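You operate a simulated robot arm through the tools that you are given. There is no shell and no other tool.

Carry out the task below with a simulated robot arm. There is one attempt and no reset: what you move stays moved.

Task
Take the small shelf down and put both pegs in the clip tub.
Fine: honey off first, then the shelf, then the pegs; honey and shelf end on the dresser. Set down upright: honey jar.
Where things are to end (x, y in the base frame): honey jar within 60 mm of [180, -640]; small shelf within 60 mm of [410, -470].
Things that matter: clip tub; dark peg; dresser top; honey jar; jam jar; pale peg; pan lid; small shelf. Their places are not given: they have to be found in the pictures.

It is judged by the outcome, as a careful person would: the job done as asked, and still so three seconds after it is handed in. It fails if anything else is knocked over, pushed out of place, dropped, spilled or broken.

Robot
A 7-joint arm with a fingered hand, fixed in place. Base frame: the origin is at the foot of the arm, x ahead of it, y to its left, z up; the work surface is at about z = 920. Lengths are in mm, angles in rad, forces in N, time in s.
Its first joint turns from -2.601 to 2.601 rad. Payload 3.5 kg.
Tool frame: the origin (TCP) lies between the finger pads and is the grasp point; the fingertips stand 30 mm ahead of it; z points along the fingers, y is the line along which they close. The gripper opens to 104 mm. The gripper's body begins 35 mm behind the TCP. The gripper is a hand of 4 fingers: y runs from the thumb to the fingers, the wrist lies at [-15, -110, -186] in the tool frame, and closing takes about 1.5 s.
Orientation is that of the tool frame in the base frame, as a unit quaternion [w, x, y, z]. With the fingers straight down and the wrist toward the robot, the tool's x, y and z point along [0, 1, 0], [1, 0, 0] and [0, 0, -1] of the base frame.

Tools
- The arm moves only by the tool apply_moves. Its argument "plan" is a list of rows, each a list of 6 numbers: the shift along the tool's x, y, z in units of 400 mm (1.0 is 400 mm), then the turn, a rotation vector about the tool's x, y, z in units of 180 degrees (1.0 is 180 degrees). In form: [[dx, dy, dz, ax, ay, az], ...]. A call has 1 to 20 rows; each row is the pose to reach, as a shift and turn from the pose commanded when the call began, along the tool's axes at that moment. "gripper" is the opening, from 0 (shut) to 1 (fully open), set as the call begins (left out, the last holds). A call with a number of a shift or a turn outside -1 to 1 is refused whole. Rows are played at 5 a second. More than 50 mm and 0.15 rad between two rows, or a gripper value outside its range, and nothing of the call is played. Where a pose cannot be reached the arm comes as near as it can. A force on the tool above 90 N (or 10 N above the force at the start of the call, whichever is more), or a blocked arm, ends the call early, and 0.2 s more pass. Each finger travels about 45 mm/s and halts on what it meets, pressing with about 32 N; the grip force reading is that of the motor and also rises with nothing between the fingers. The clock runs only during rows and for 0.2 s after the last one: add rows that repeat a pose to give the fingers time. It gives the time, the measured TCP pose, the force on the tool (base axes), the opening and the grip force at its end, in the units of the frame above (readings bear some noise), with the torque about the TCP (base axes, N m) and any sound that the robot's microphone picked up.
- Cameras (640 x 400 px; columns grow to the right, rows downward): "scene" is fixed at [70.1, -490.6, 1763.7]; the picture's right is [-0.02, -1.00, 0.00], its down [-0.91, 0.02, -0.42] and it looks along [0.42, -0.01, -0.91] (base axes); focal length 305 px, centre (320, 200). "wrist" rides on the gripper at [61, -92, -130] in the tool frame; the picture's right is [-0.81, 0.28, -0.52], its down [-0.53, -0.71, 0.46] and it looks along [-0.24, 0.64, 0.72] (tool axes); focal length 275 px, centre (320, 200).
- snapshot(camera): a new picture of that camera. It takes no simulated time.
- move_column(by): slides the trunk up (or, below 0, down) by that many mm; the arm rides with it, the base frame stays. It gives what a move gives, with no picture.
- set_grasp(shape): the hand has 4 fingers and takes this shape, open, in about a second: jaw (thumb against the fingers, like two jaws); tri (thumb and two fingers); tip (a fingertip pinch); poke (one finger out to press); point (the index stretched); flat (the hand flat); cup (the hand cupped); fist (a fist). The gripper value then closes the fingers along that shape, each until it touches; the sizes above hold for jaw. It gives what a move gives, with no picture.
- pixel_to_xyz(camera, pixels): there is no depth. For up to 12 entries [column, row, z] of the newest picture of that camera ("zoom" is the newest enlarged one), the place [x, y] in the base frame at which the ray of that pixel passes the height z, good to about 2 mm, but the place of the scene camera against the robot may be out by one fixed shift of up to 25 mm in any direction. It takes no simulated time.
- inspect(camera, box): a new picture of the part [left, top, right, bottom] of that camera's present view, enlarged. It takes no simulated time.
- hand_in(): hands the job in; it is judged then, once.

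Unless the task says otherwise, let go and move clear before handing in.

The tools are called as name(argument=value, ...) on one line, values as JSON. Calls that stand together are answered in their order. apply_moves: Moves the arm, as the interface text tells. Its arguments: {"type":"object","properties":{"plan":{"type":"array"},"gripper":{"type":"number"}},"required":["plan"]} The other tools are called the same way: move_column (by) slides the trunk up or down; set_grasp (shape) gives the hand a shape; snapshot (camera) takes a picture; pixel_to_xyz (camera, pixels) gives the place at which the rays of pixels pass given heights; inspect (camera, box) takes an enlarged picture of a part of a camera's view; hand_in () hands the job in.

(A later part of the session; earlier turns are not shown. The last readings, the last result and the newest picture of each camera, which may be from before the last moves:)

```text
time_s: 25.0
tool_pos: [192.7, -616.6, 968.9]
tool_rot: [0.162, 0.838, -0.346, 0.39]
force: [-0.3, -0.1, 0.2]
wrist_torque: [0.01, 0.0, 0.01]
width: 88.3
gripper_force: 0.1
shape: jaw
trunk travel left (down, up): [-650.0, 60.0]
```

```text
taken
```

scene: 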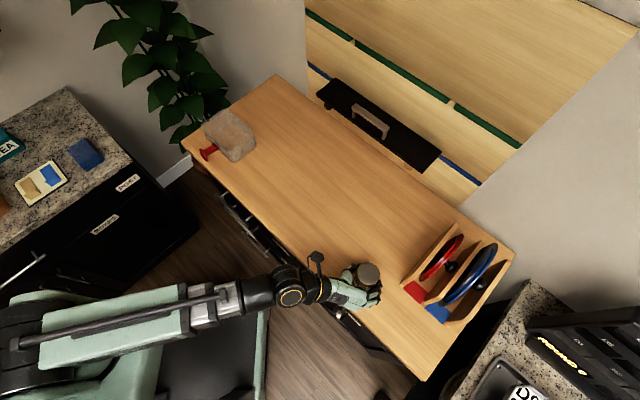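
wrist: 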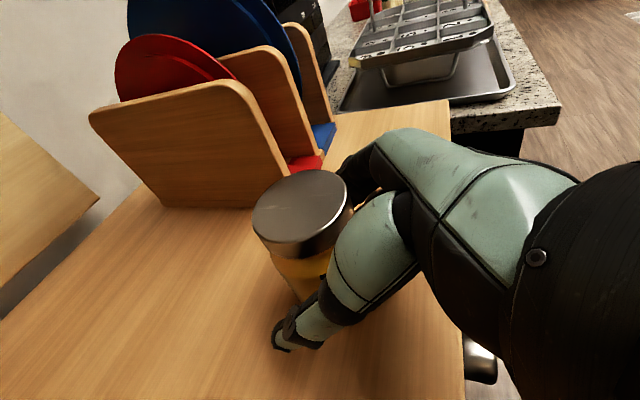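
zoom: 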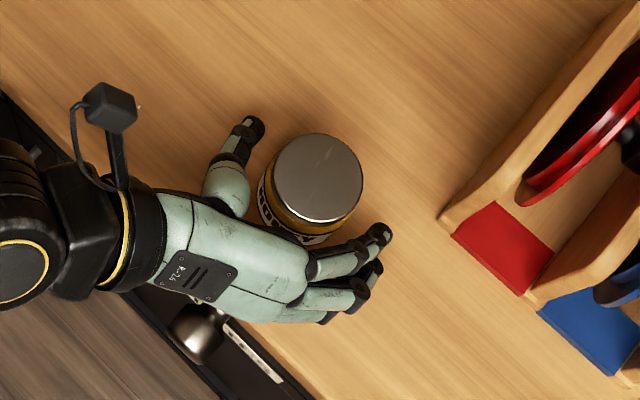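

The jar stands upright and free (opening 88 mm, force near zero, lid unchanged). I'll draw back along the hand's own axis and then rise.

apply_moves(plan=[[0, 0, -0.04, 0, 0, 0], [0, 0, -0.08, 0, 0, 0], [0, 0, -0.13, 0, 0, 0], [0, 0, -0.19, 0, 0, 0], [0.05, 0, -0.24, 0, 0, 0], [0.11, 0, -0.3, 0, 0, 0], [0.18, 0, -0.36, 0, 0, 0], [0.25, 0, -0.42, 0, 0, 0], [0.32, 0, -0.48, 0, 0, 0]], gripper=0.85)

snapshot(camera="scene")

snapshot(camera="wrist")

```text
time_s: 27.0
tool_pos: [146.3, -572.8, 1191.8]
tool_rot: [0.162, 0.837, -0.347, 0.39]
force: [0.2, -1.0, 0.2]
wrist_torque: [-0.01, 0.01, 0.0]
width: 88.0
gripper_force: 0.1
shape: jaw
out of reach, approached as far as the arm can: row 4, 5, 6, 7, 8
trunk travel left (down, up): [-650.0, 60.0]
```

```text
taken
```

scene: 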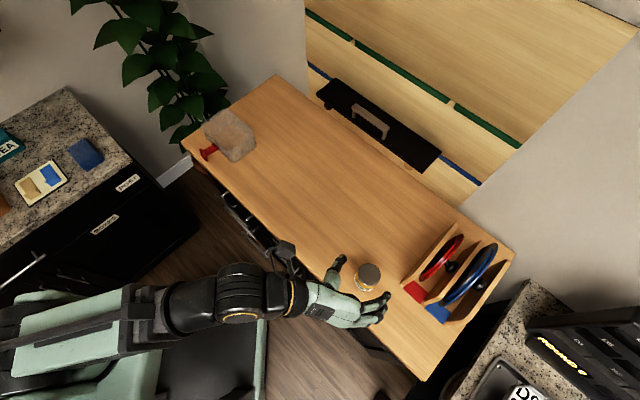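

```text
taken
```

wrist: 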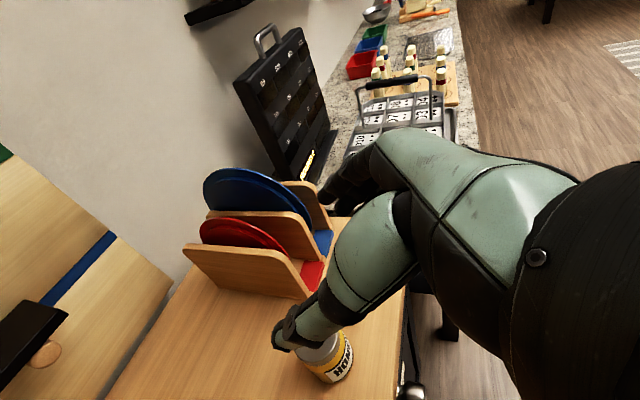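

The honey stands upright at scene (369,277), clear of the rack. Next is the shelf: I'll turn the hand to point straight down with the closing line toward the wall, and move in front of and above the handle.

apply_moves(plan=[[0.0305, -0.047, 0.01, 0.01668, -0.01668, -0.03578], [0.0609, -0.0941, 0.0199, 0.03337, -0.03337, -0.07155], [0.0914, -0.1411, 0.0299, 0.05005, -0.05005, -0.10733], [0.1218, -0.1882, 0.0398, 0.06674, -0.06674, -0.14311], [0.1523, -0.2352, 0.0498, 0.08342, -0.08342, -0.17888], [0.1828, -0.2822, 0.0598, 0.10011, -0.10011, -0.21466], [0.2132, -0.3293, 0.0697, 0.11679, -0.11679, -0.25044], [0.2437, -0.3763, 0.0797, 0.13348, -0.13348, -0.28622], [0.2742, -0.4233, 0.0897, 0.15016, -0.15016, -0.32199], [0.3046, -0.4704, 0.0996, 0.16685, -0.16685, -0.35777], [0.3351, -0.5174, 0.1096, 0.18353, -0.18353, -0.39355], [0.3655, -0.5645, 0.1195, 0.20022, -0.20022, -0.42932], [0.396, -0.6115, 0.1295, 0.2169, -0.2169, -0.4651]], gripper=0.5)

snapshot(camera="wrist")

snapshot(camera="scene")

```text
time_s: 29.8
tool_pos: [418.8, -497.7, 1277.8]
tool_rot: [0.001, 0.923, 0.384, -0.001]
force: [-0.1, 0.7, 0.1]
wrist_torque: [-0.01, 0.01, -0.01]
width: 52.3
gripper_force: 0.0
shape: jaw
trunk travel left (down, up): [-650.0, 60.0]
```

```text
taken
```

wrist: 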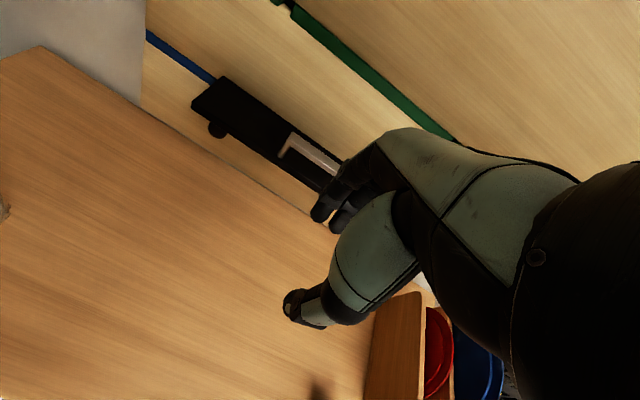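

```text
taken
```

scene: 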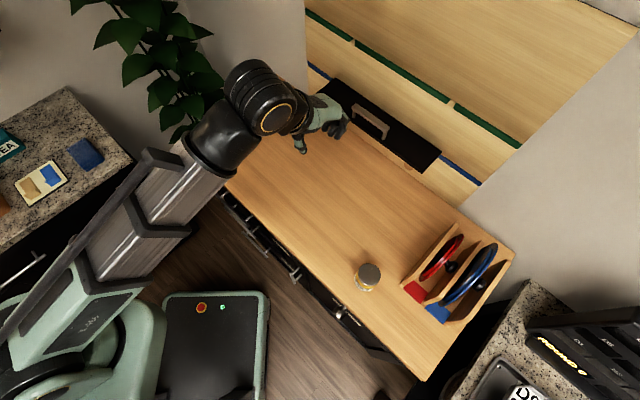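

The hand points straight down at u 648, v -56, z 1278. I'll advance to above the handle, keeping fingertips about 40 mm over it, and look.

apply_moves(plan=[[-0.001, 0.095, 0.01, 0, 0, 0], [-0.001, 0.19, 0.02, 0, 0, 0], [-0.002, 0.285, 0.035, 0, 0, 0], [-0.002, 0.38, 0.05, 0, 0, 0], [-0.003, 0.4475, 0.075, 0, 0, 0], [-0.003, 0.4975, 0.095, 0, 0, 0]], gripper=0.5)

snapshot(camera="wrist")

inspect(camera="scene", box=[300, 50, 460, 190])

```text
time_s: 31.2
tool_pos: [559.3, -642.1, 1242.4]
tool_rot: [0.0, 0.924, 0.383, 0.001]
force: [-2.2, 2.2, -0.4]
wrist_torque: [0.05, -0.01, -0.06]
width: 50.9
gripper_force: 0.1
shape: jaw
trunk travel left (down, up): [-650.0, 60.0]
```

```text
taken
```

wrist: 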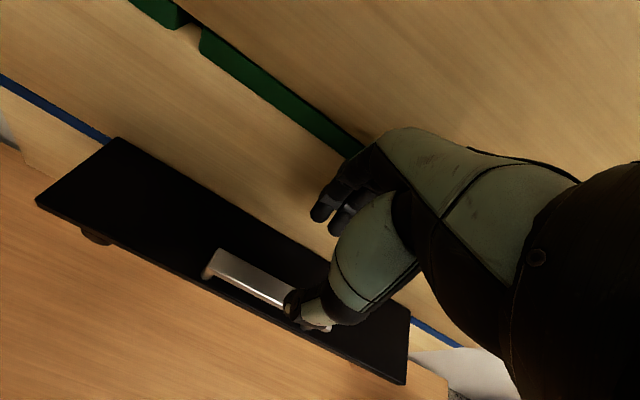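

```text
2.86 times, centred on (380, 120) of scene
```

zoom: 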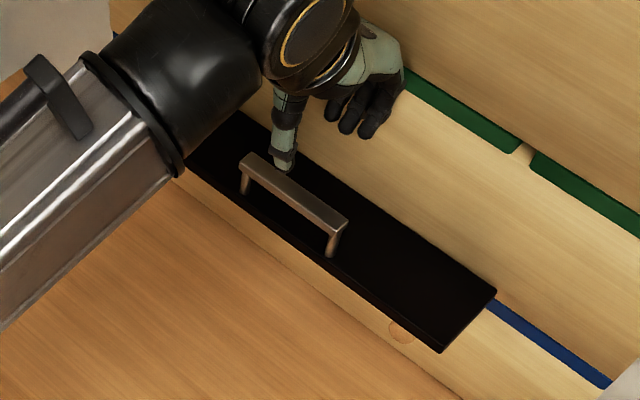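

The force reads about 3 N pushing away from the wall, so the knuckles are brushing the wall or green rail. I'll back off 45 mm at once and then tilt the hand so it leans in from the robot side.

inspect(camera="wrist", box=[170, 210, 370, 360])

apply_moves(plan=[[0, -0.03, 0, 0, 0, 0], [0, -0.07, -0.01, 0, 0, 0], [0, -0.11, -0.02, 0, 0, 0], [0, -0.15, -0.03, 0, 0, 0]], gripper=0.5)

inspect(camera="scene", box=[300, 20, 460, 160])

inspect(camera="wrist", box=[120, 140, 400, 340])

```text
2.67 times, centred on (270, 285) of wrist
```

zoom: 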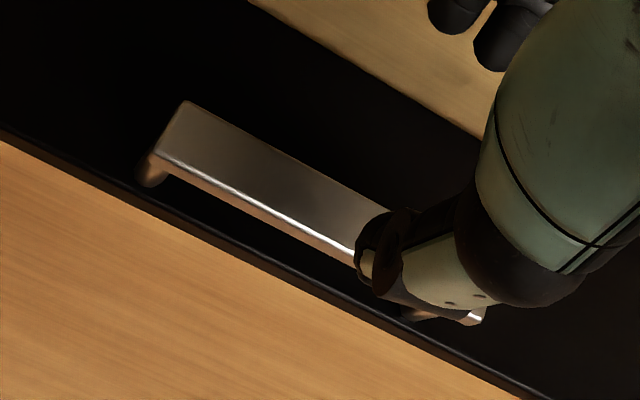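

```text
time_s: 32.2
tool_pos: [515.7, -596.0, 1252.0]
tool_rot: [0.0, 0.924, 0.383, 0.0]
force: [0.5, 0.1, -0.7]
wrist_torque: [-0.01, 0.02, -0.01]
width: 52.2
gripper_force: 0.1
shape: jaw
trunk travel left (down, up): [-650.0, 60.0]
```

```text
2.86 times, centred on (380, 90) of scene
```

zoom: 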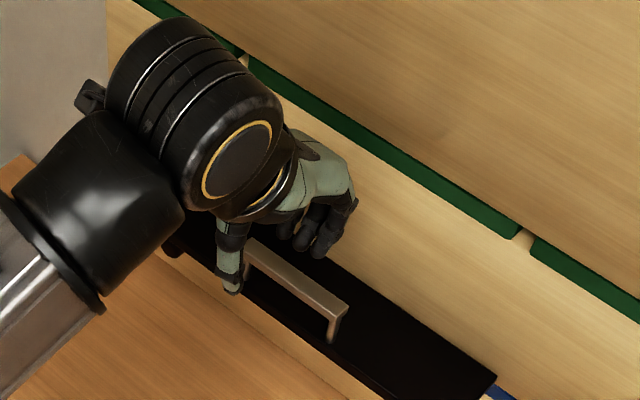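

```text
2.00 times, centred on (260, 240) of wrist
```

zoom: 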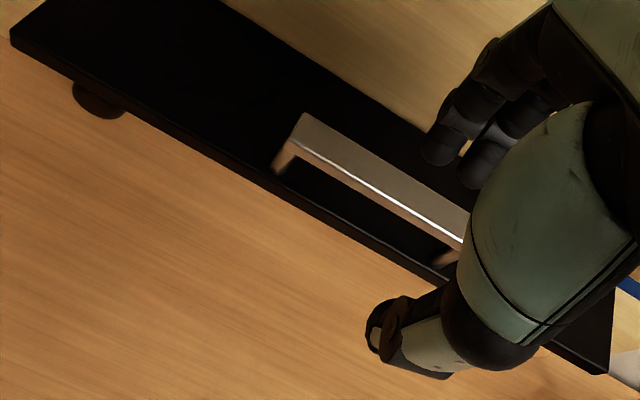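

The zooms place the handle bar at u 829–847, top z≈1159, spanning v -5 to -110, with its front flush with the shelf's front edge, so my first approach was about 10 mm too deep. I'll tilt 8°, narrow the opening to about 40 mm and come over the bar at u 838, z 1200.

apply_moves(plan=[[0, 0.03, 0.03, -0.0111, 0, 0], [0, 0.065, 0.065, -0.0222, 0, 0], [0, 0.0975, 0.0975, -0.0333, 0, 0], [0, 0.13, 0.13, -0.0444, 0, 0], [0, 0.13, 0.13, -0.0444, 0, 0]], gripper=0.4)

inspect(camera="wrist", box=[120, 140, 400, 340])

inspect(camera="scene", box=[300, 40, 460, 180])

```text
time_s: 33.4
tool_pos: [554.9, -631.9, 1199.3]
tool_rot: [0.064, 0.922, 0.382, 0.027]
force: [-0.3, 0.3, -0.2]
wrist_torque: [0.02, 0.02, 0.01]
width: 42.0
gripper_force: 0.1
shape: jaw
trunk travel left (down, up): [-650.0, 60.0]
```

```text
2.00 times, centred on (260, 240) of wrist
```

zoom: 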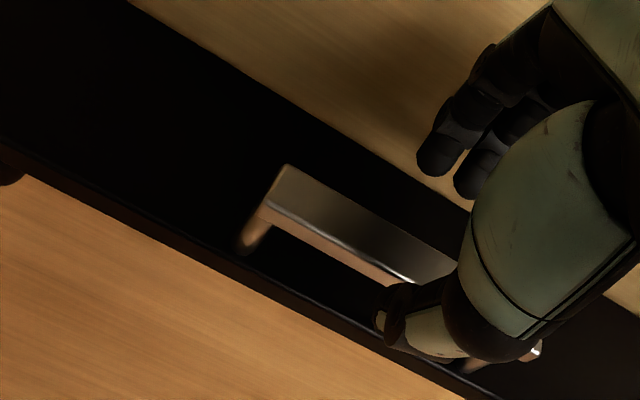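

```text
2.86 times, centred on (380, 110) of scene
```

zoom: 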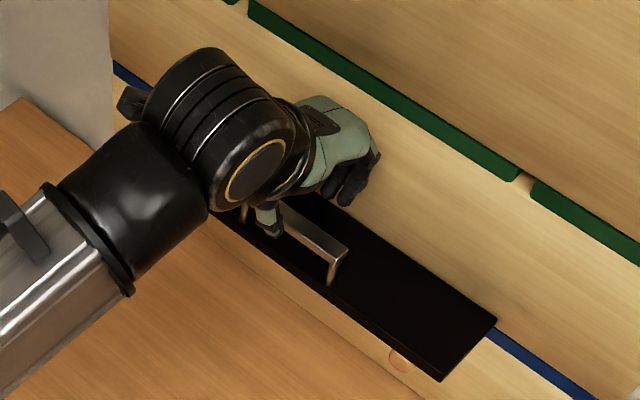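

The bar's corners come out at u 831–848, and the TCP at u 839 is centred over it with no contact force. I'll lower straight down 46 mm so the fingers straddle the bar.

apply_moves(plan=[[-0.003, -0.004, 0.0287, 0, 0, 0], [-0.006, -0.008, 0.0573, 0, 0, 0], [-0.009, -0.012, 0.086, 0, 0, 0], [-0.009, -0.016, 0.1146, 0, 0, 0], [-0.009, -0.016, 0.1146, 0, 0, 0]], gripper=0.4)

inspect(camera="wrist", box=[120, 140, 400, 340])

inspect(camera="scene", box=[300, 50, 460, 190])

```text
time_s: 34.6
tool_pos: [551.2, -637.2, 1153.8]
tool_rot: [0.065, 0.921, 0.382, 0.027]
force: [0.5, 0.5, 4.9]
wrist_torque: [-0.11, -0.11, 0.04]
width: 42.5
gripper_force: 0.0
shape: jaw
trunk travel left (down, up): [-650.0, 60.0]
```

```text
2.00 times, centred on (260, 240) of wrist
```

zoom: 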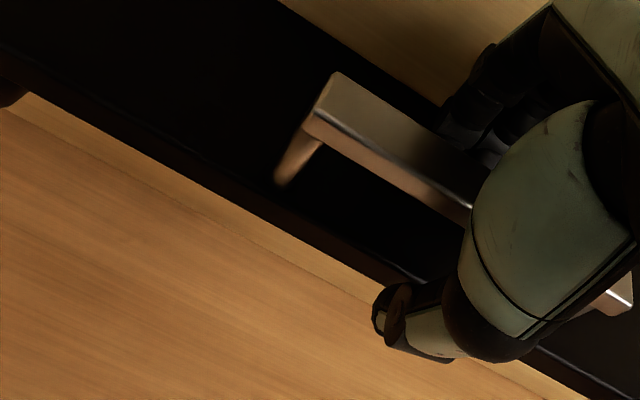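

```text
2.86 times, centred on (380, 120) of scene
```

zoom: 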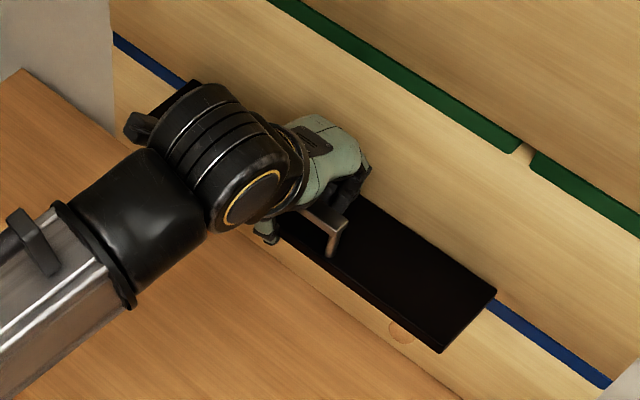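

A 4.9 N upward push says the fingertips just touch the shelf top. I'll rise 3 mm, then close on the bar.

apply_moves(plan=[[0, 0.001, -0.0075, 0, 0, 0], [0, 0.001, -0.0075, 0, 0, 0]], gripper=0.4)

apply_moves(plan=[[0, 0, 0, 0, 0, 0], [0, 0, 0, 0, 0, 0], [0, 0, 0, 0, 0, 0], [0, 0, 0, 0, 0, 0], [0, 0, 0, 0, 0, 0], [0, 0, 0, 0, 0, 0], [0, 0, 0, 0, 0, 0], [0, 0, 0, 0, 0, 0]], gripper=0.0)

inspect(camera="wrist", box=[120, 140, 400, 340])

inspect(camera="scene", box=[300, 50, 460, 190])

```text
time_s: 35.2
tool_pos: [551.6, -636.7, 1154.7]
tool_rot: [0.065, 0.922, 0.382, 0.026]
force: [0.3, 0.1, 0.3]
wrist_torque: [-0.01, 0.01, 0.01]
width: 42.1
gripper_force: 0.0
shape: jaw
trunk travel left (down, up): [-650.0, 60.0]
```

```text
time_s: 37.0
tool_pos: [550.2, -635.4, 1156.6]
tool_rot: [0.064, 0.922, 0.382, 0.026]
force: [-6.9, 8.4, 0.6]
wrist_torque: [0.55, 0.49, -0.23]
width: 3.6
gripper_force: 31.7
shape: jaw
trunk travel left (down, up): [-650.0, 60.0]
```

```text
2.00 times, centred on (260, 240) of wrist
```

zoom: 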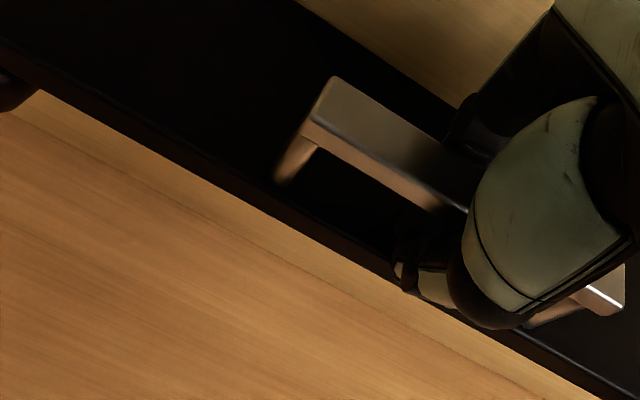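

```text
2.86 times, centred on (380, 120) of scene
```

zoom: 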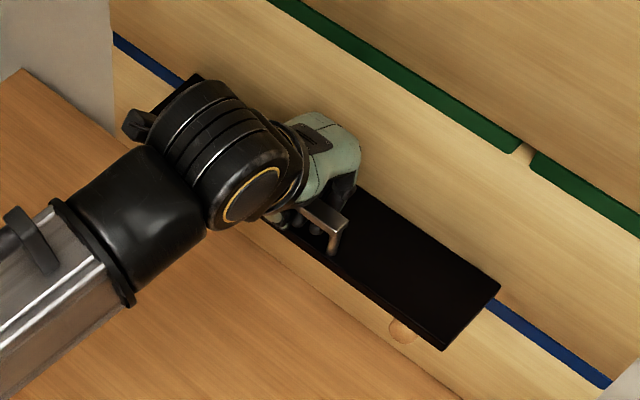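

The fingers closed to 3.6 mm around the bar and a force of about 11 N now pushes the hand away from the wall, so the shelf seems nudged against the wall. I'll look closer before relieving it.

inspect(camera="scene", box=[370, 90, 420, 150])

inspect(camera="wrist", box=[250, 160, 400, 320])

snapshot(camera="wrist")

```text
6.67 times, centred on (395, 120) of scene
```

zoom: 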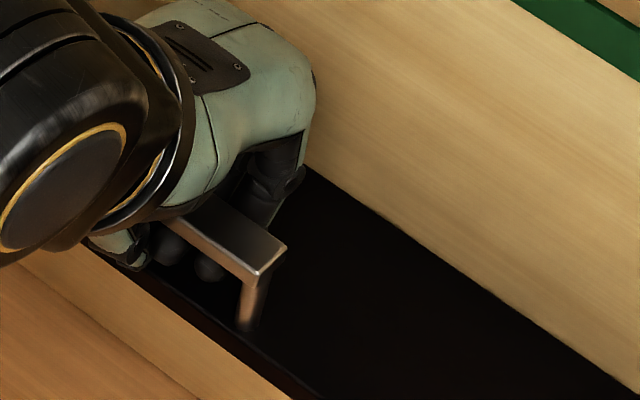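

```text
2.50 times, centred on (325, 240) of wrist
```

zoom: 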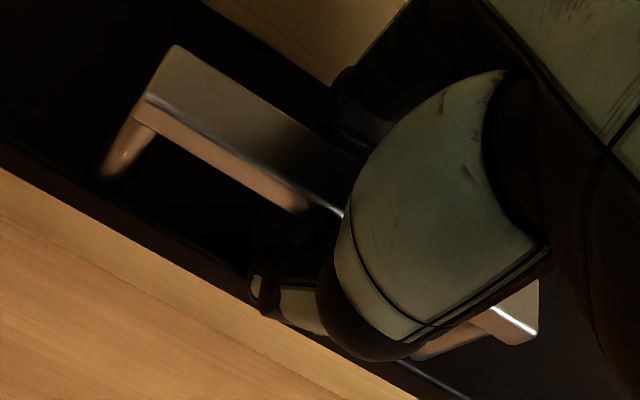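

```text
taken
```

wrist: 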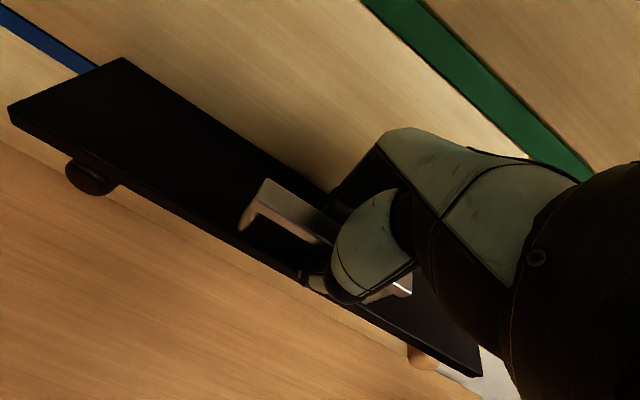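

The zoom shows the fingers hooked behind and under the bar with the thumb in front, so the bar is enclosed. I'll ease the hand 3 mm away from the wall to remove the 11 N push and read the force again.

apply_moves(plan=[[0, -0.0037, 0, 0, 0, 0], [0, -0.0074, 0.001, 0, 0, 0], [0, -0.0074, 0.001, 0, 0, 0]], gripper=0.0)

inspect(camera="scene", box=[300, 50, 460, 190])

```text
time_s: 37.8
tool_pos: [549.1, -633.1, 1156.4]
tool_rot: [0.065, 0.922, 0.382, 0.026]
force: [-3.7, 2.6, 2.6]
wrist_torque: [0.34, 0.24, -0.18]
width: 2.8
gripper_force: 32.1
shape: jaw
trunk travel left (down, up): [-650.0, 60.0]
```

```text
2.86 times, centred on (380, 120) of scene
```

zoom: 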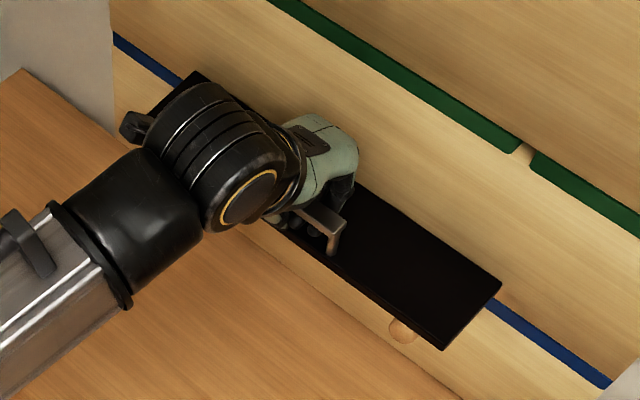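

The push dropped to about 4 N with the bar still held. I'll lift 12 mm as a test and check whether the shelf stays level.

apply_moves(plan=[[0, -0.001, -0.0074, 0, 0, 0], [0, 0.0, -0.0148, 0, 0, 0], [0, 0.001, -0.0223, 0, 0, 0], [0, 0.002, -0.0297, 0, 0, 0], [0, 0.002, -0.0297, 0, 0, 0]], gripper=0.0)

snapshot(camera="wrist")

inspect(camera="scene", box=[300, 50, 460, 190])

```text
time_s: 39.0
tool_pos: [548.5, -632.8, 1168.1]
tool_rot: [0.064, 0.922, 0.382, 0.027]
force: [0.0, 0.9, -2.0]
wrist_torque: [-0.03, 0.0, -0.03]
width: 2.7
gripper_force: 32.4
shape: jaw
trunk travel left (down, up): [-650.0, 60.0]
```

```text
taken
```

wrist: 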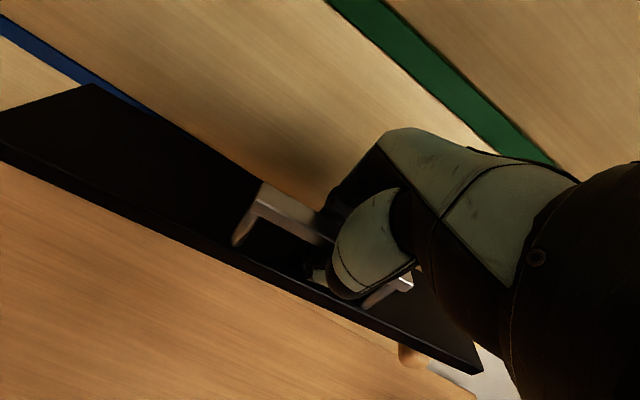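

```text
2.86 times, centred on (380, 120) of scene
```

zoom: 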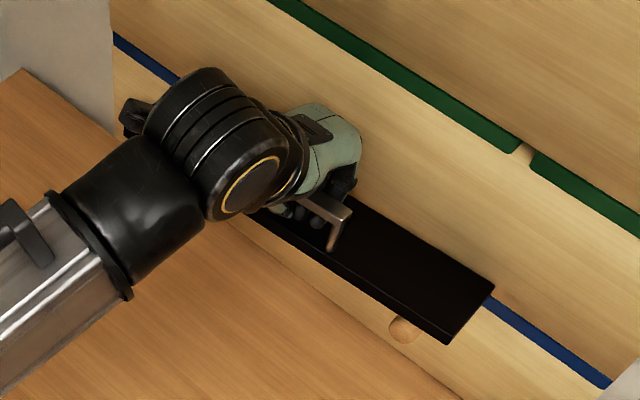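

Only the front rose: the shelf tilts about 8° because the bar is merely caged, with the fingertips closed under it rather than pinching it. I'll set it back down, open, and re-grip higher so the fingertips pinch the bar's faces.

apply_moves(plan=[[0, 0.0, 0.0074, 0, 0, 0], [0, -0.001, 0.0148, 0, 0, 0], [0, -0.001, 0.0223, 0, 0, 0], [0, -0.001, 0.0297, 0, 0, 0], [0, -0.001, 0.0297, 0, 0, 0]], gripper=0.0)

apply_moves(plan=[[0, 0, 0, 0, 0, 0], [0, 0, 0, 0, 0, 0], [0, 0, 0, 0, 0, 0], [0, 0, 0, 0, 0, 0], [0, 0, 0, 0, 0, 0], [0, 0, 0, 0, 0, 0]], gripper=0.4)

inspect(camera="scene", box=[300, 50, 460, 190])

snapshot(camera="wrist")

```text
time_s: 40.2
tool_pos: [549.4, -633.6, 1156.0]
tool_rot: [0.065, 0.922, 0.381, 0.026]
force: [0.0, 2.5, 2.5]
wrist_torque: [-0.01, -0.08, -0.01]
width: 3.2
gripper_force: 32.5
shape: jaw
trunk travel left (down, up): [-650.0, 60.0]
```

```text
time_s: 41.6
tool_pos: [549.9, -635.0, 1156.1]
tool_rot: [0.065, 0.921, 0.383, 0.027]
force: [0.4, -0.6, -0.2]
wrist_torque: [0.01, 0.02, -0.02]
width: 41.0
gripper_force: 0.1
shape: jaw
trunk travel left (down, up): [-650.0, 60.0]
```

```text
2.86 times, centred on (380, 120) of scene
```

zoom: 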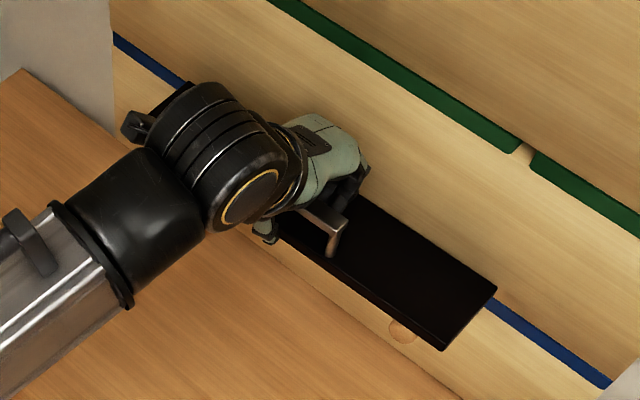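

```text
taken
```

wrist: 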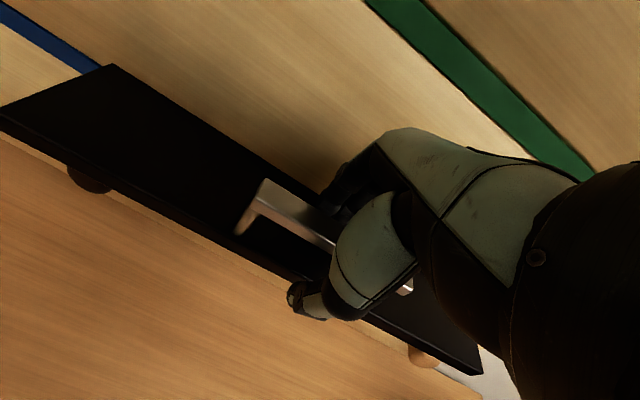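

The shelf is back on the pegs in its original place and the hand is open around the bar. I'll rise 18 mm so the fingertip pads are level with the bar, then close.

apply_moves(plan=[[0, 0.0005, -0.0223, 0, 0, 0], [0, 0.0013, -0.0446, 0, 0, 0], [0, 0.0013, -0.0446, 0, 0, 0]], gripper=0.4)

apply_moves(plan=[[0, 0, 0, 0, 0, 0], [0, 0, 0, 0, 0, 0], [0, 0, 0, 0, 0, 0], [0, 0, 0, 0, 0, 0], [0, 0, 0, 0, 0, 0], [0, 0, 0, 0, 0, 0], [0, 0, 0, 0, 0, 0]], gripper=0.0)

inspect(camera="scene", box=[360, 80, 440, 150])

snapshot(camera="wrist")

```text
time_s: 42.4
tool_pos: [548.5, -632.2, 1174.2]
tool_rot: [0.064, 0.922, 0.382, 0.027]
force: [-0.8, -0.1, 0.7]
wrist_torque: [0.01, 0.0, 0.01]
width: 41.3
gripper_force: 0.0
shape: jaw
trunk travel left (down, up): [-650.0, 60.0]
```

```text
time_s: 44.0
tool_pos: [548.3, -631.7, 1172.8]
tool_rot: [0.064, 0.922, 0.382, 0.027]
force: [0.5, -0.3, -1.1]
wrist_torque: [-0.02, -0.05, 0.08]
width: 9.3
gripper_force: 31.8
shape: jaw
trunk travel left (down, up): [-650.0, 60.0]
```

```text
5.71 times, centred on (400, 115) of scene
```

zoom: 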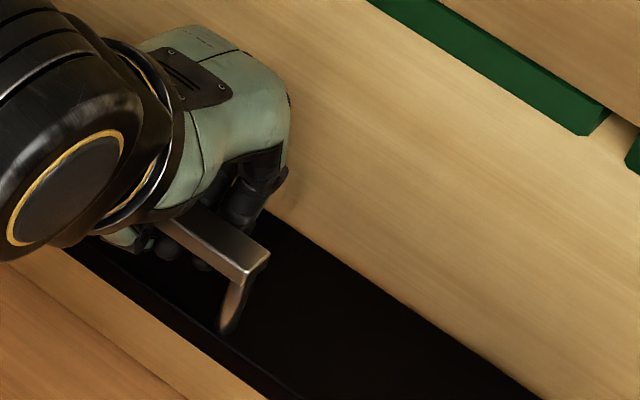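

```text
taken
```

wrist: 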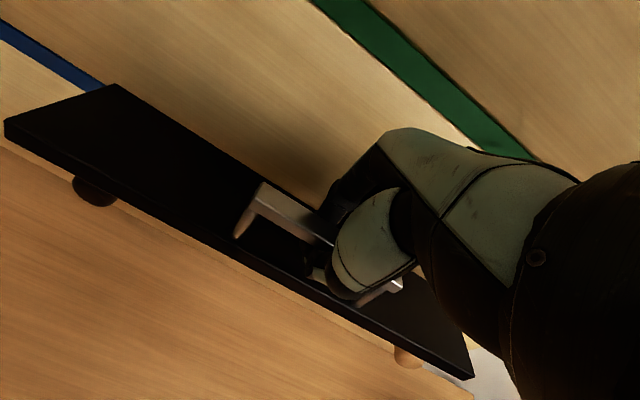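

Width now reads 9.3 mm (the same 8 mm offset as with the jar), so the bar is truly pinched. I'll lift 12 mm and check the level again.

apply_moves(plan=[[0, 0.001, -0.0074, 0, 0, 0], [0, 0.002, -0.0148, 0, 0, 0], [0, 0.003, -0.0223, 0, 0, 0], [0, 0.0042, -0.0297, 0, 0, 0], [0, 0.0042, -0.0297, 0, 0, 0]], gripper=0.0)

snapshot(camera="wrist")

inspect(camera="scene", box=[300, 50, 460, 190])

```text
time_s: 45.2
tool_pos: [549.0, -632.1, 1185.5]
tool_rot: [0.064, 0.921, 0.382, 0.026]
force: [-0.3, -0.2, -3.6]
wrist_torque: [0.02, -0.01, 0.02]
width: 8.3
gripper_force: 32.0
shape: jaw
trunk travel left (down, up): [-650.0, 60.0]
```

```text
taken
```

wrist: 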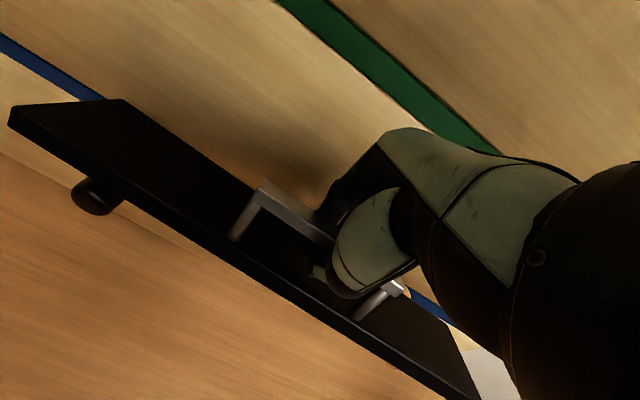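

```text
2.86 times, centred on (380, 120) of scene
```

zoom: 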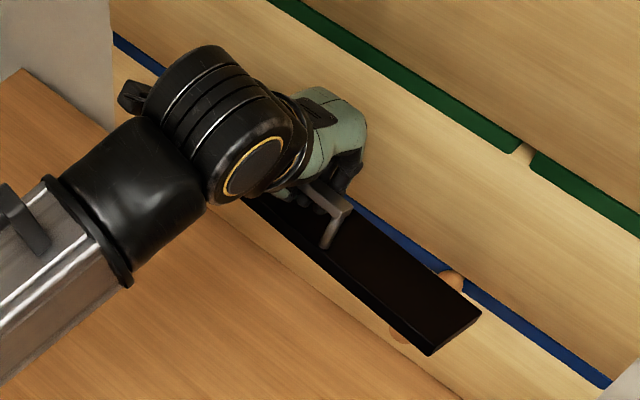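

The load is now the full 3.6 N, so the shelf is off the pegs and held by the pinch, tilted about 10° back-down. I'll hold for a moment and lift a bit more to see if the tilt stays.

apply_moves(plan=[[0, 0.001, -0.0074, 0, 0, 0], [0, 0.002, -0.0148, 0, 0, 0], [0, 0.003, -0.0223, 0, 0, 0], [0, 0.0042, -0.0297, 0, 0, 0], [0, 0.0042, -0.0297, 0, 0, 0], [0, 0.0042, -0.0297, 0, 0, 0], [0, 0.0042, -0.0297, 0, 0, 0]], gripper=0.0)

snapshot(camera="wrist")

inspect(camera="scene", box=[300, 50, 460, 190])

```text
time_s: 46.8
tool_pos: [548.2, -632.8, 1197.1]
tool_rot: [0.064, 0.921, 0.382, 0.027]
force: [-1.0, -0.7, -3.6]
wrist_torque: [0.04, 0.04, 0.01]
width: 8.1
gripper_force: 31.6
shape: jaw
trunk travel left (down, up): [-650.0, 60.0]
```

```text
taken
```

wrist: 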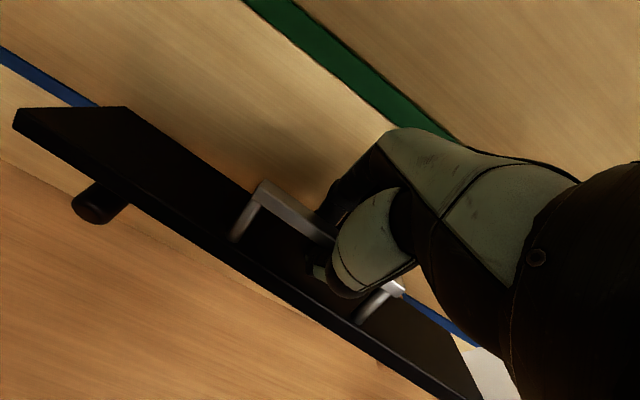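

```text
2.86 times, centred on (380, 120) of scene
```

zoom: 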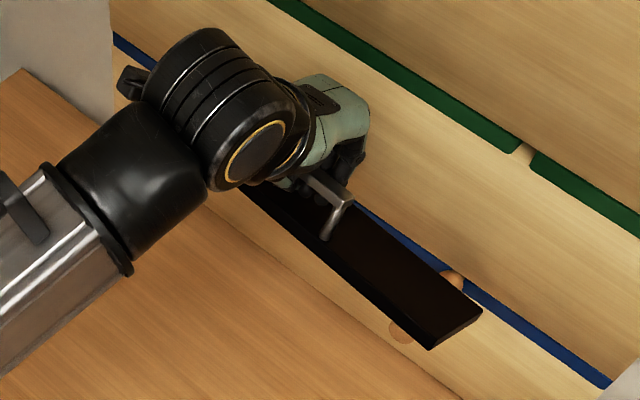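

The back corner stayed at the same scene pixel (436,158) while the front rose, so the shelf pivots on its back edge and will hang from the bar. I'll accept that and lift higher, so the hanging back edge clears the pegs before drawing away from the wall.

apply_moves(plan=[[0, 0.0014, -0.01, 0, 0, 0], [0, 0.0028, -0.02, 0, 0, 0], [0, 0.0042, -0.03, 0, 0, 0], [0, 0.0056, -0.04, 0, 0, 0], [0, 0.007, -0.05, 0, 0, 0], [0, 0.0084, -0.06, 0, 0, 0], [0, 0.0084, -0.06, 0, 0, 0]], gripper=0.0)

snapshot(camera="wrist")

inspect(camera="scene", box=[300, 50, 460, 190])

```text
time_s: 48.4
tool_pos: [547.8, -634.3, 1221.2]
tool_rot: [0.065, 0.922, 0.381, 0.026]
force: [0.4, 0.5, -2.4]
wrist_torque: [0.01, 0.03, -0.02]
width: 8.6
gripper_force: 32.0
shape: jaw
trunk travel left (down, up): [-650.0, 60.0]
```

```text
taken
```

wrist: 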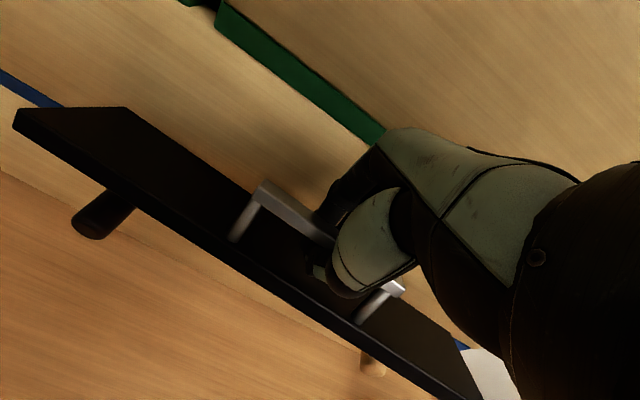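

```text
2.86 times, centred on (380, 120) of scene
```

zoom: 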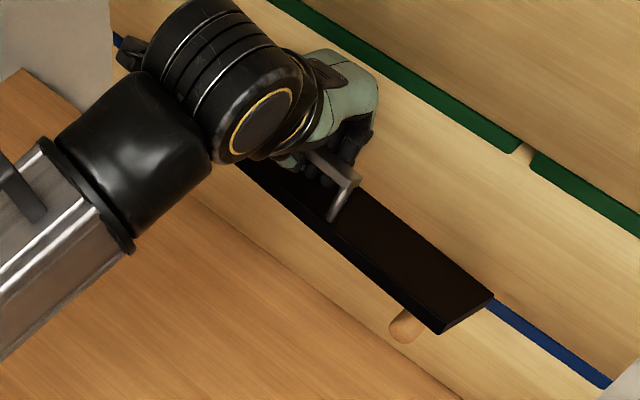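

The shelf's corners sit at the same pixels in the last two wrist views, so the grip now holds it steadily, tilted about 25° back-down and some 20 mm above the pegs. I'll draw it away from the wall slowly, then lower it toward the middle of the dresser.

apply_moves(plan=[[0, -0.03, -0.0042, 0, 0, 0], [0, -0.075, -0.0105, 0, 0, 0], [0, -0.125, -0.0175, 0, 0, 0], [0, -0.18, -0.0253, 0, 0, 0], [0, -0.24, -0.0337, 0, 0, 0], [0, -0.297, -0.0417, 0, 0, 0], [0, -0.297, -0.0417, 0, 0, 0]], gripper=0.0)

snapshot(camera="wrist")

snapshot(camera="scene")

```text
time_s: 50.0
tool_pos: [463.5, -546.6, 1222.8]
tool_rot: [0.064, 0.922, 0.381, 0.026]
force: [0.8, -0.1, -2.6]
wrist_torque: [0.04, 0.03, 0.01]
width: 8.1
gripper_force: 32.2
shape: jaw
trunk travel left (down, up): [-650.0, 60.0]
```

```text
taken
```

wrist: 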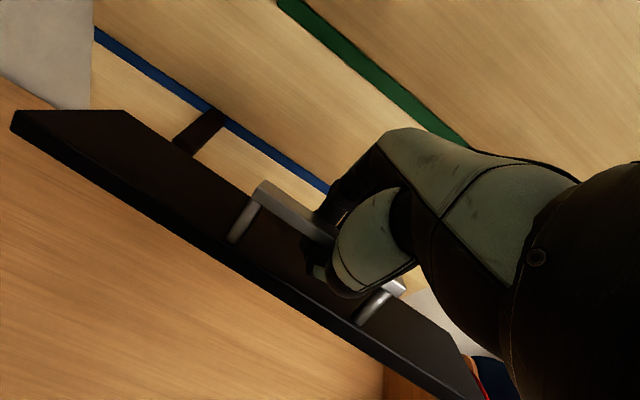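

```text
taken
```

scene: 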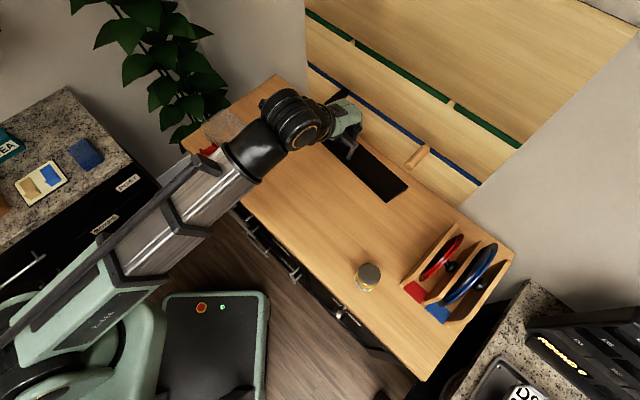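

Both pegs stayed in the wall (pale at scene (417,157), dark at wrist (200,130)) and the shelf hangs steadily. I'll carry it down toward the target strip.

apply_moves(plan=[[0.0088, -0.0384, 0.046, 0, 0, 0], [0.0175, -0.0768, 0.092, 0, 0, 0], [0.0263, -0.1151, 0.138, 0, 0, 0], [0.035, -0.1535, 0.184, 0, 0, 0], [0.0438, -0.1919, 0.23, 0, 0, 0], [0.0525, -0.2303, 0.276, 0, 0, 0], [0.0613, -0.2686, 0.322, 0, 0, 0], [0.07, -0.307, 0.368, 0, 0, 0], [0.07, -0.307, 0.368, 0, 0, 0]], gripper=0.0)

snapshot(camera="wrist")

snapshot(camera="scene")

```text
time_s: 52.0
tool_pos: [412.3, -455.3, 1060.0]
tool_rot: [0.065, 0.922, 0.381, 0.027]
force: [-0.8, -0.1, -2.2]
wrist_torque: [0.05, 0.0, -0.03]
width: 8.2
gripper_force: 32.6
shape: jaw
trunk travel left (down, up): [-650.0, 60.0]
```

```text
taken
```

wrist: 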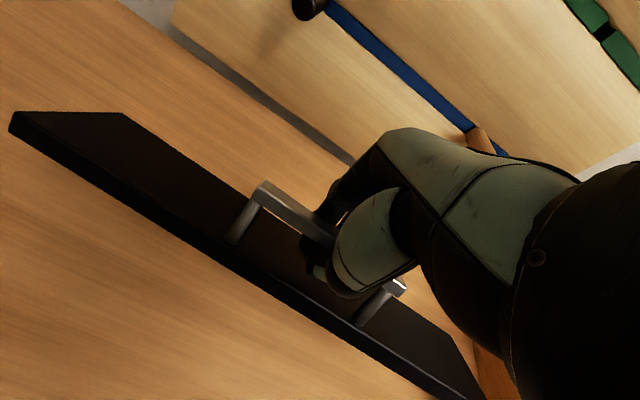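

```text
taken
```

scene: 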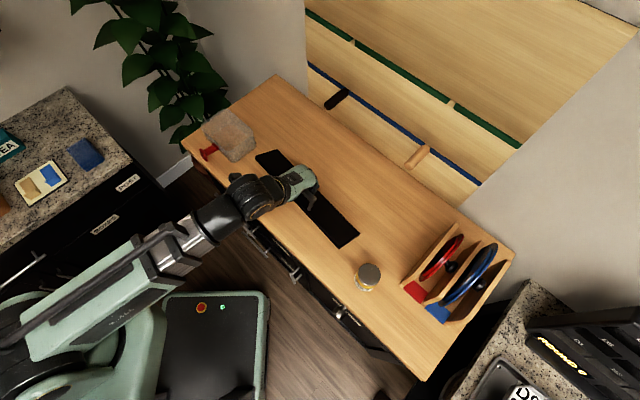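

The shelf hangs over the target strip (right end near scene (355,240), clear of the honey at (369,277)), load about 2.5 N. I'll lower 35 mm, then feel for the back edge touching.

apply_moves(plan=[[0, -0.0031, 0.0217, 0, 0, 0], [0, -0.0061, 0.0433, 0, 0, 0], [0, -0.0092, 0.065, 0, 0, 0], [0, -0.0122, 0.0866, 0, 0, 0], [0, -0.0122, 0.0866, 0, 0, 0]], gripper=0.0)

apply_moves(plan=[[0, -0.0017, 0.0124, 0, 0, 0], [0, -0.0017, 0.0124, 0, 0, 0]], gripper=0.0)

snapshot(camera="wrist")

inspect(camera="scene", box=[240, 130, 400, 290])

```text
time_s: 53.2
tool_pos: [411.8, -456.7, 1024.1]
tool_rot: [0.064, 0.922, 0.382, 0.027]
force: [0.4, 0.1, -3.3]
wrist_torque: [0.01, 0.01, -0.04]
width: 8.3
gripper_force: 31.9
shape: jaw
trunk travel left (down, up): [-650.0, 60.0]
```

```text
time_s: 53.8
tool_pos: [412.0, -457.4, 1018.6]
tool_rot: [0.065, 0.922, 0.382, 0.027]
force: [0.2, -0.3, -3.5]
wrist_torque: [0.03, 0.03, -0.02]
width: 8.0
gripper_force: 32.0
shape: jaw
trunk travel left (down, up): [-650.0, 60.0]
```

```text
taken
```

wrist: 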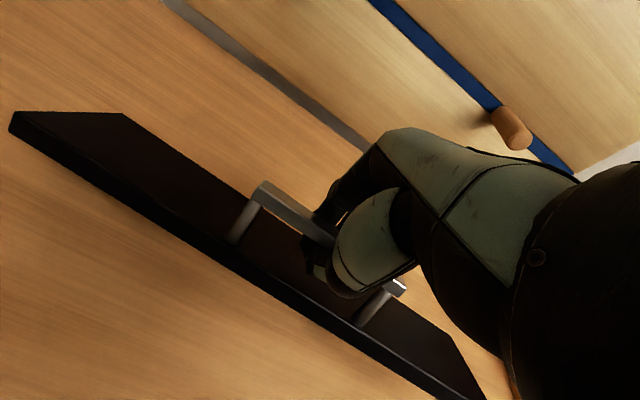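

```text
2.50 times, centred on (320, 210) of scene
```

zoom: 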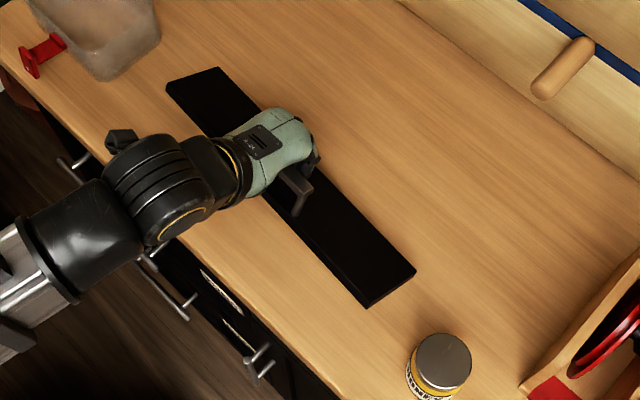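

No contact yet (load -3.5 N at z 1019). I'll continue down in 4 mm steps.

apply_moves(plan=[[0, -0.0014, 0.0099, 0, 0, 0], [0, -0.0014, 0.0099, 0, 0, 0]], gripper=0.0)

apply_moves(plan=[[0, -0.0014, 0.0099, 0, 0, 0], [0, -0.0014, 0.0099, 0, 0, 0]], gripper=0.0)

apply_moves(plan=[[0, -0.0014, 0.0099, 0, 0, 0], [0, -0.0014, 0.0099, 0, 0, 0]], gripper=0.0)

```text
time_s: 54.4
tool_pos: [412.5, -457.6, 1015.7]
tool_rot: [0.065, 0.922, 0.381, 0.026]
force: [0.5, -0.5, -4.1]
wrist_torque: [0.03, 0.02, -0.03]
width: 8.5
gripper_force: 31.5
shape: jaw
trunk travel left (down, up): [-650.0, 60.0]
```

```text
time_s: 55.0
tool_pos: [412.4, -456.5, 1010.1]
tool_rot: [0.065, 0.921, 0.383, 0.027]
force: [-0.3, -0.2, -2.9]
wrist_torque: [0.03, -0.01, -0.02]
width: 8.0
gripper_force: 32.2
shape: jaw
trunk travel left (down, up): [-650.0, 60.0]
```

```text
time_s: 55.6
tool_pos: [411.5, -456.2, 1006.6]
tool_rot: [0.064, 0.922, 0.382, 0.027]
force: [0.4, -0.4, -3.6]
wrist_torque: [0.01, 0.0, -0.03]
width: 8.2
gripper_force: 31.9
shape: jaw
trunk travel left (down, up): [-650.0, 60.0]
```

Still hanging free at z 1007. I'll keep stepping down.

apply_moves(plan=[[0, -0.0014, 0.0099, 0, 0, 0], [0, -0.0014, 0.0099, 0, 0, 0]], gripper=0.0)

apply_moves(plan=[[0, -0.0014, 0.0099, 0, 0, 0], [0, -0.0014, 0.0099, 0, 0, 0]], gripper=0.0)

snapshot(camera="wrist")

```text
time_s: 56.2
tool_pos: [410.8, -456.3, 1003.1]
tool_rot: [0.064, 0.922, 0.382, 0.026]
force: [-0.1, 0.0, -2.5]
wrist_torque: [0.02, 0.0, -0.01]
width: 8.3
gripper_force: 32.2
shape: jaw
trunk travel left (down, up): [-650.0, 60.0]
```

```text
time_s: 56.8
tool_pos: [411.7, -457.6, 999.4]
tool_rot: [0.064, 0.922, 0.382, 0.027]
force: [-0.1, 0.4, -2.9]
wrist_torque: [0.05, -0.02, 0.01]
width: 8.2
gripper_force: 31.2
shape: jaw
trunk travel left (down, up): [-650.0, 60.0]
```

```text
taken
```

wrist: 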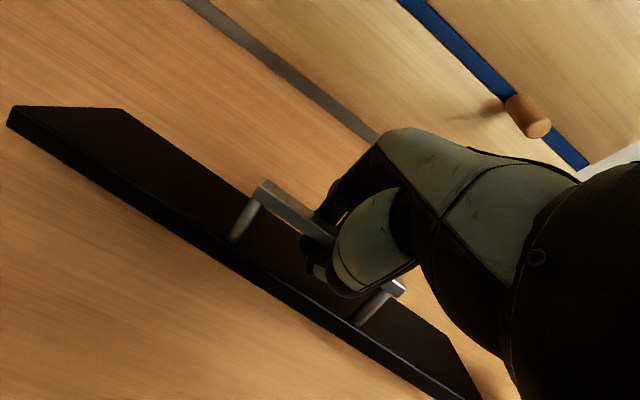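

Recomputing from the shelf's corners at (10,106) and (123,108), the back edge should touch at about z 996. I'll go down 4 mm more and read the force.

apply_moves(plan=[[0, -0.0014, 0.0099, 0, 0, 0], [0, -0.0014, 0.0099, 0, 0, 0]], gripper=0.0)

apply_moves(plan=[[0, -0.0014, 0.0099, 0, 0, 0], [0, -0.0014, 0.0099, 0, 0, 0]], gripper=0.0)

snapshot(camera="wrist")

```text
time_s: 57.4
tool_pos: [412.6, -455.5, 996.1]
tool_rot: [0.065, 0.922, 0.381, 0.027]
force: [-0.8, 1.1, 0.8]
wrist_torque: [0.02, -0.07, 0.02]
width: 8.1
gripper_force: 31.9
shape: jaw
trunk travel left (down, up): [-650.0, 60.0]
```

```text
time_s: 58.0
tool_pos: [411.7, -456.6, 990.1]
tool_rot: [0.064, 0.922, 0.381, 0.026]
force: [-0.5, 0.5, -0.3]
wrist_torque: [-0.03, 0.0, 0.03]
width: 8.1
gripper_force: 31.7
shape: jaw
trunk travel left (down, up): [-650.0, 60.0]
```

```text
taken
```

wrist: 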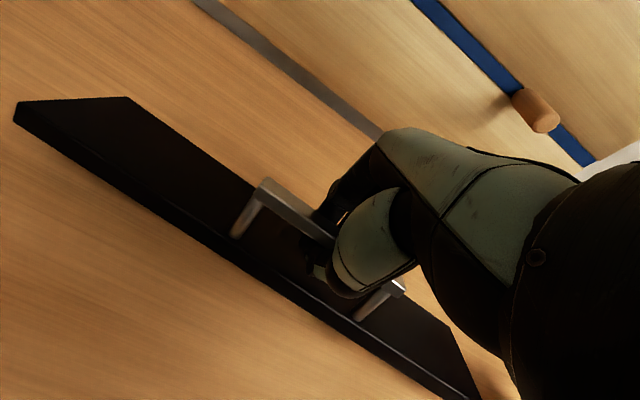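

The back edge is down (force near zero) and the shelf turns easily in the grip as I lower. I'll follow the arc down and toward the robot so the front comes down gently.

apply_moves(plan=[[0, -0.008, 0.0065, 0, 0, 0], [0, -0.0167, 0.013, 0, 0, 0], [0, -0.0244, 0.02, 0, 0, 0], [0, -0.0321, 0.0273, 0, 0, 0], [0, -0.0321, 0.0273, 0, 0, 0]], gripper=0.0)

snapshot(camera="wrist")

inspect(camera="scene", box=[240, 130, 400, 290])

```text
time_s: 59.2
tool_pos: [403.1, -449.8, 976.6]
tool_rot: [0.064, 0.922, 0.381, 0.026]
force: [-1.0, 0.1, -0.6]
wrist_torque: [-0.01, -0.01, 0.01]
width: 8.3
gripper_force: 32.1
shape: jaw
trunk travel left (down, up): [-650.0, 60.0]
```

```text
taken
```

wrist: 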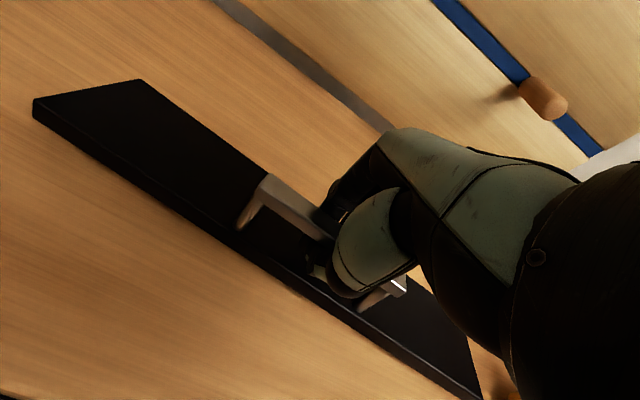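

```text
2.50 times, centred on (320, 210) of scene
```

zoom: 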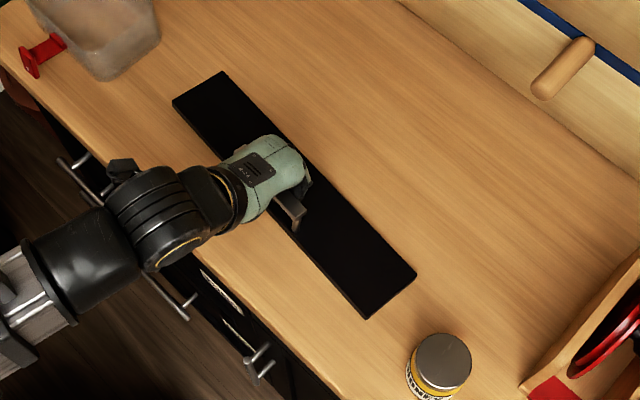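

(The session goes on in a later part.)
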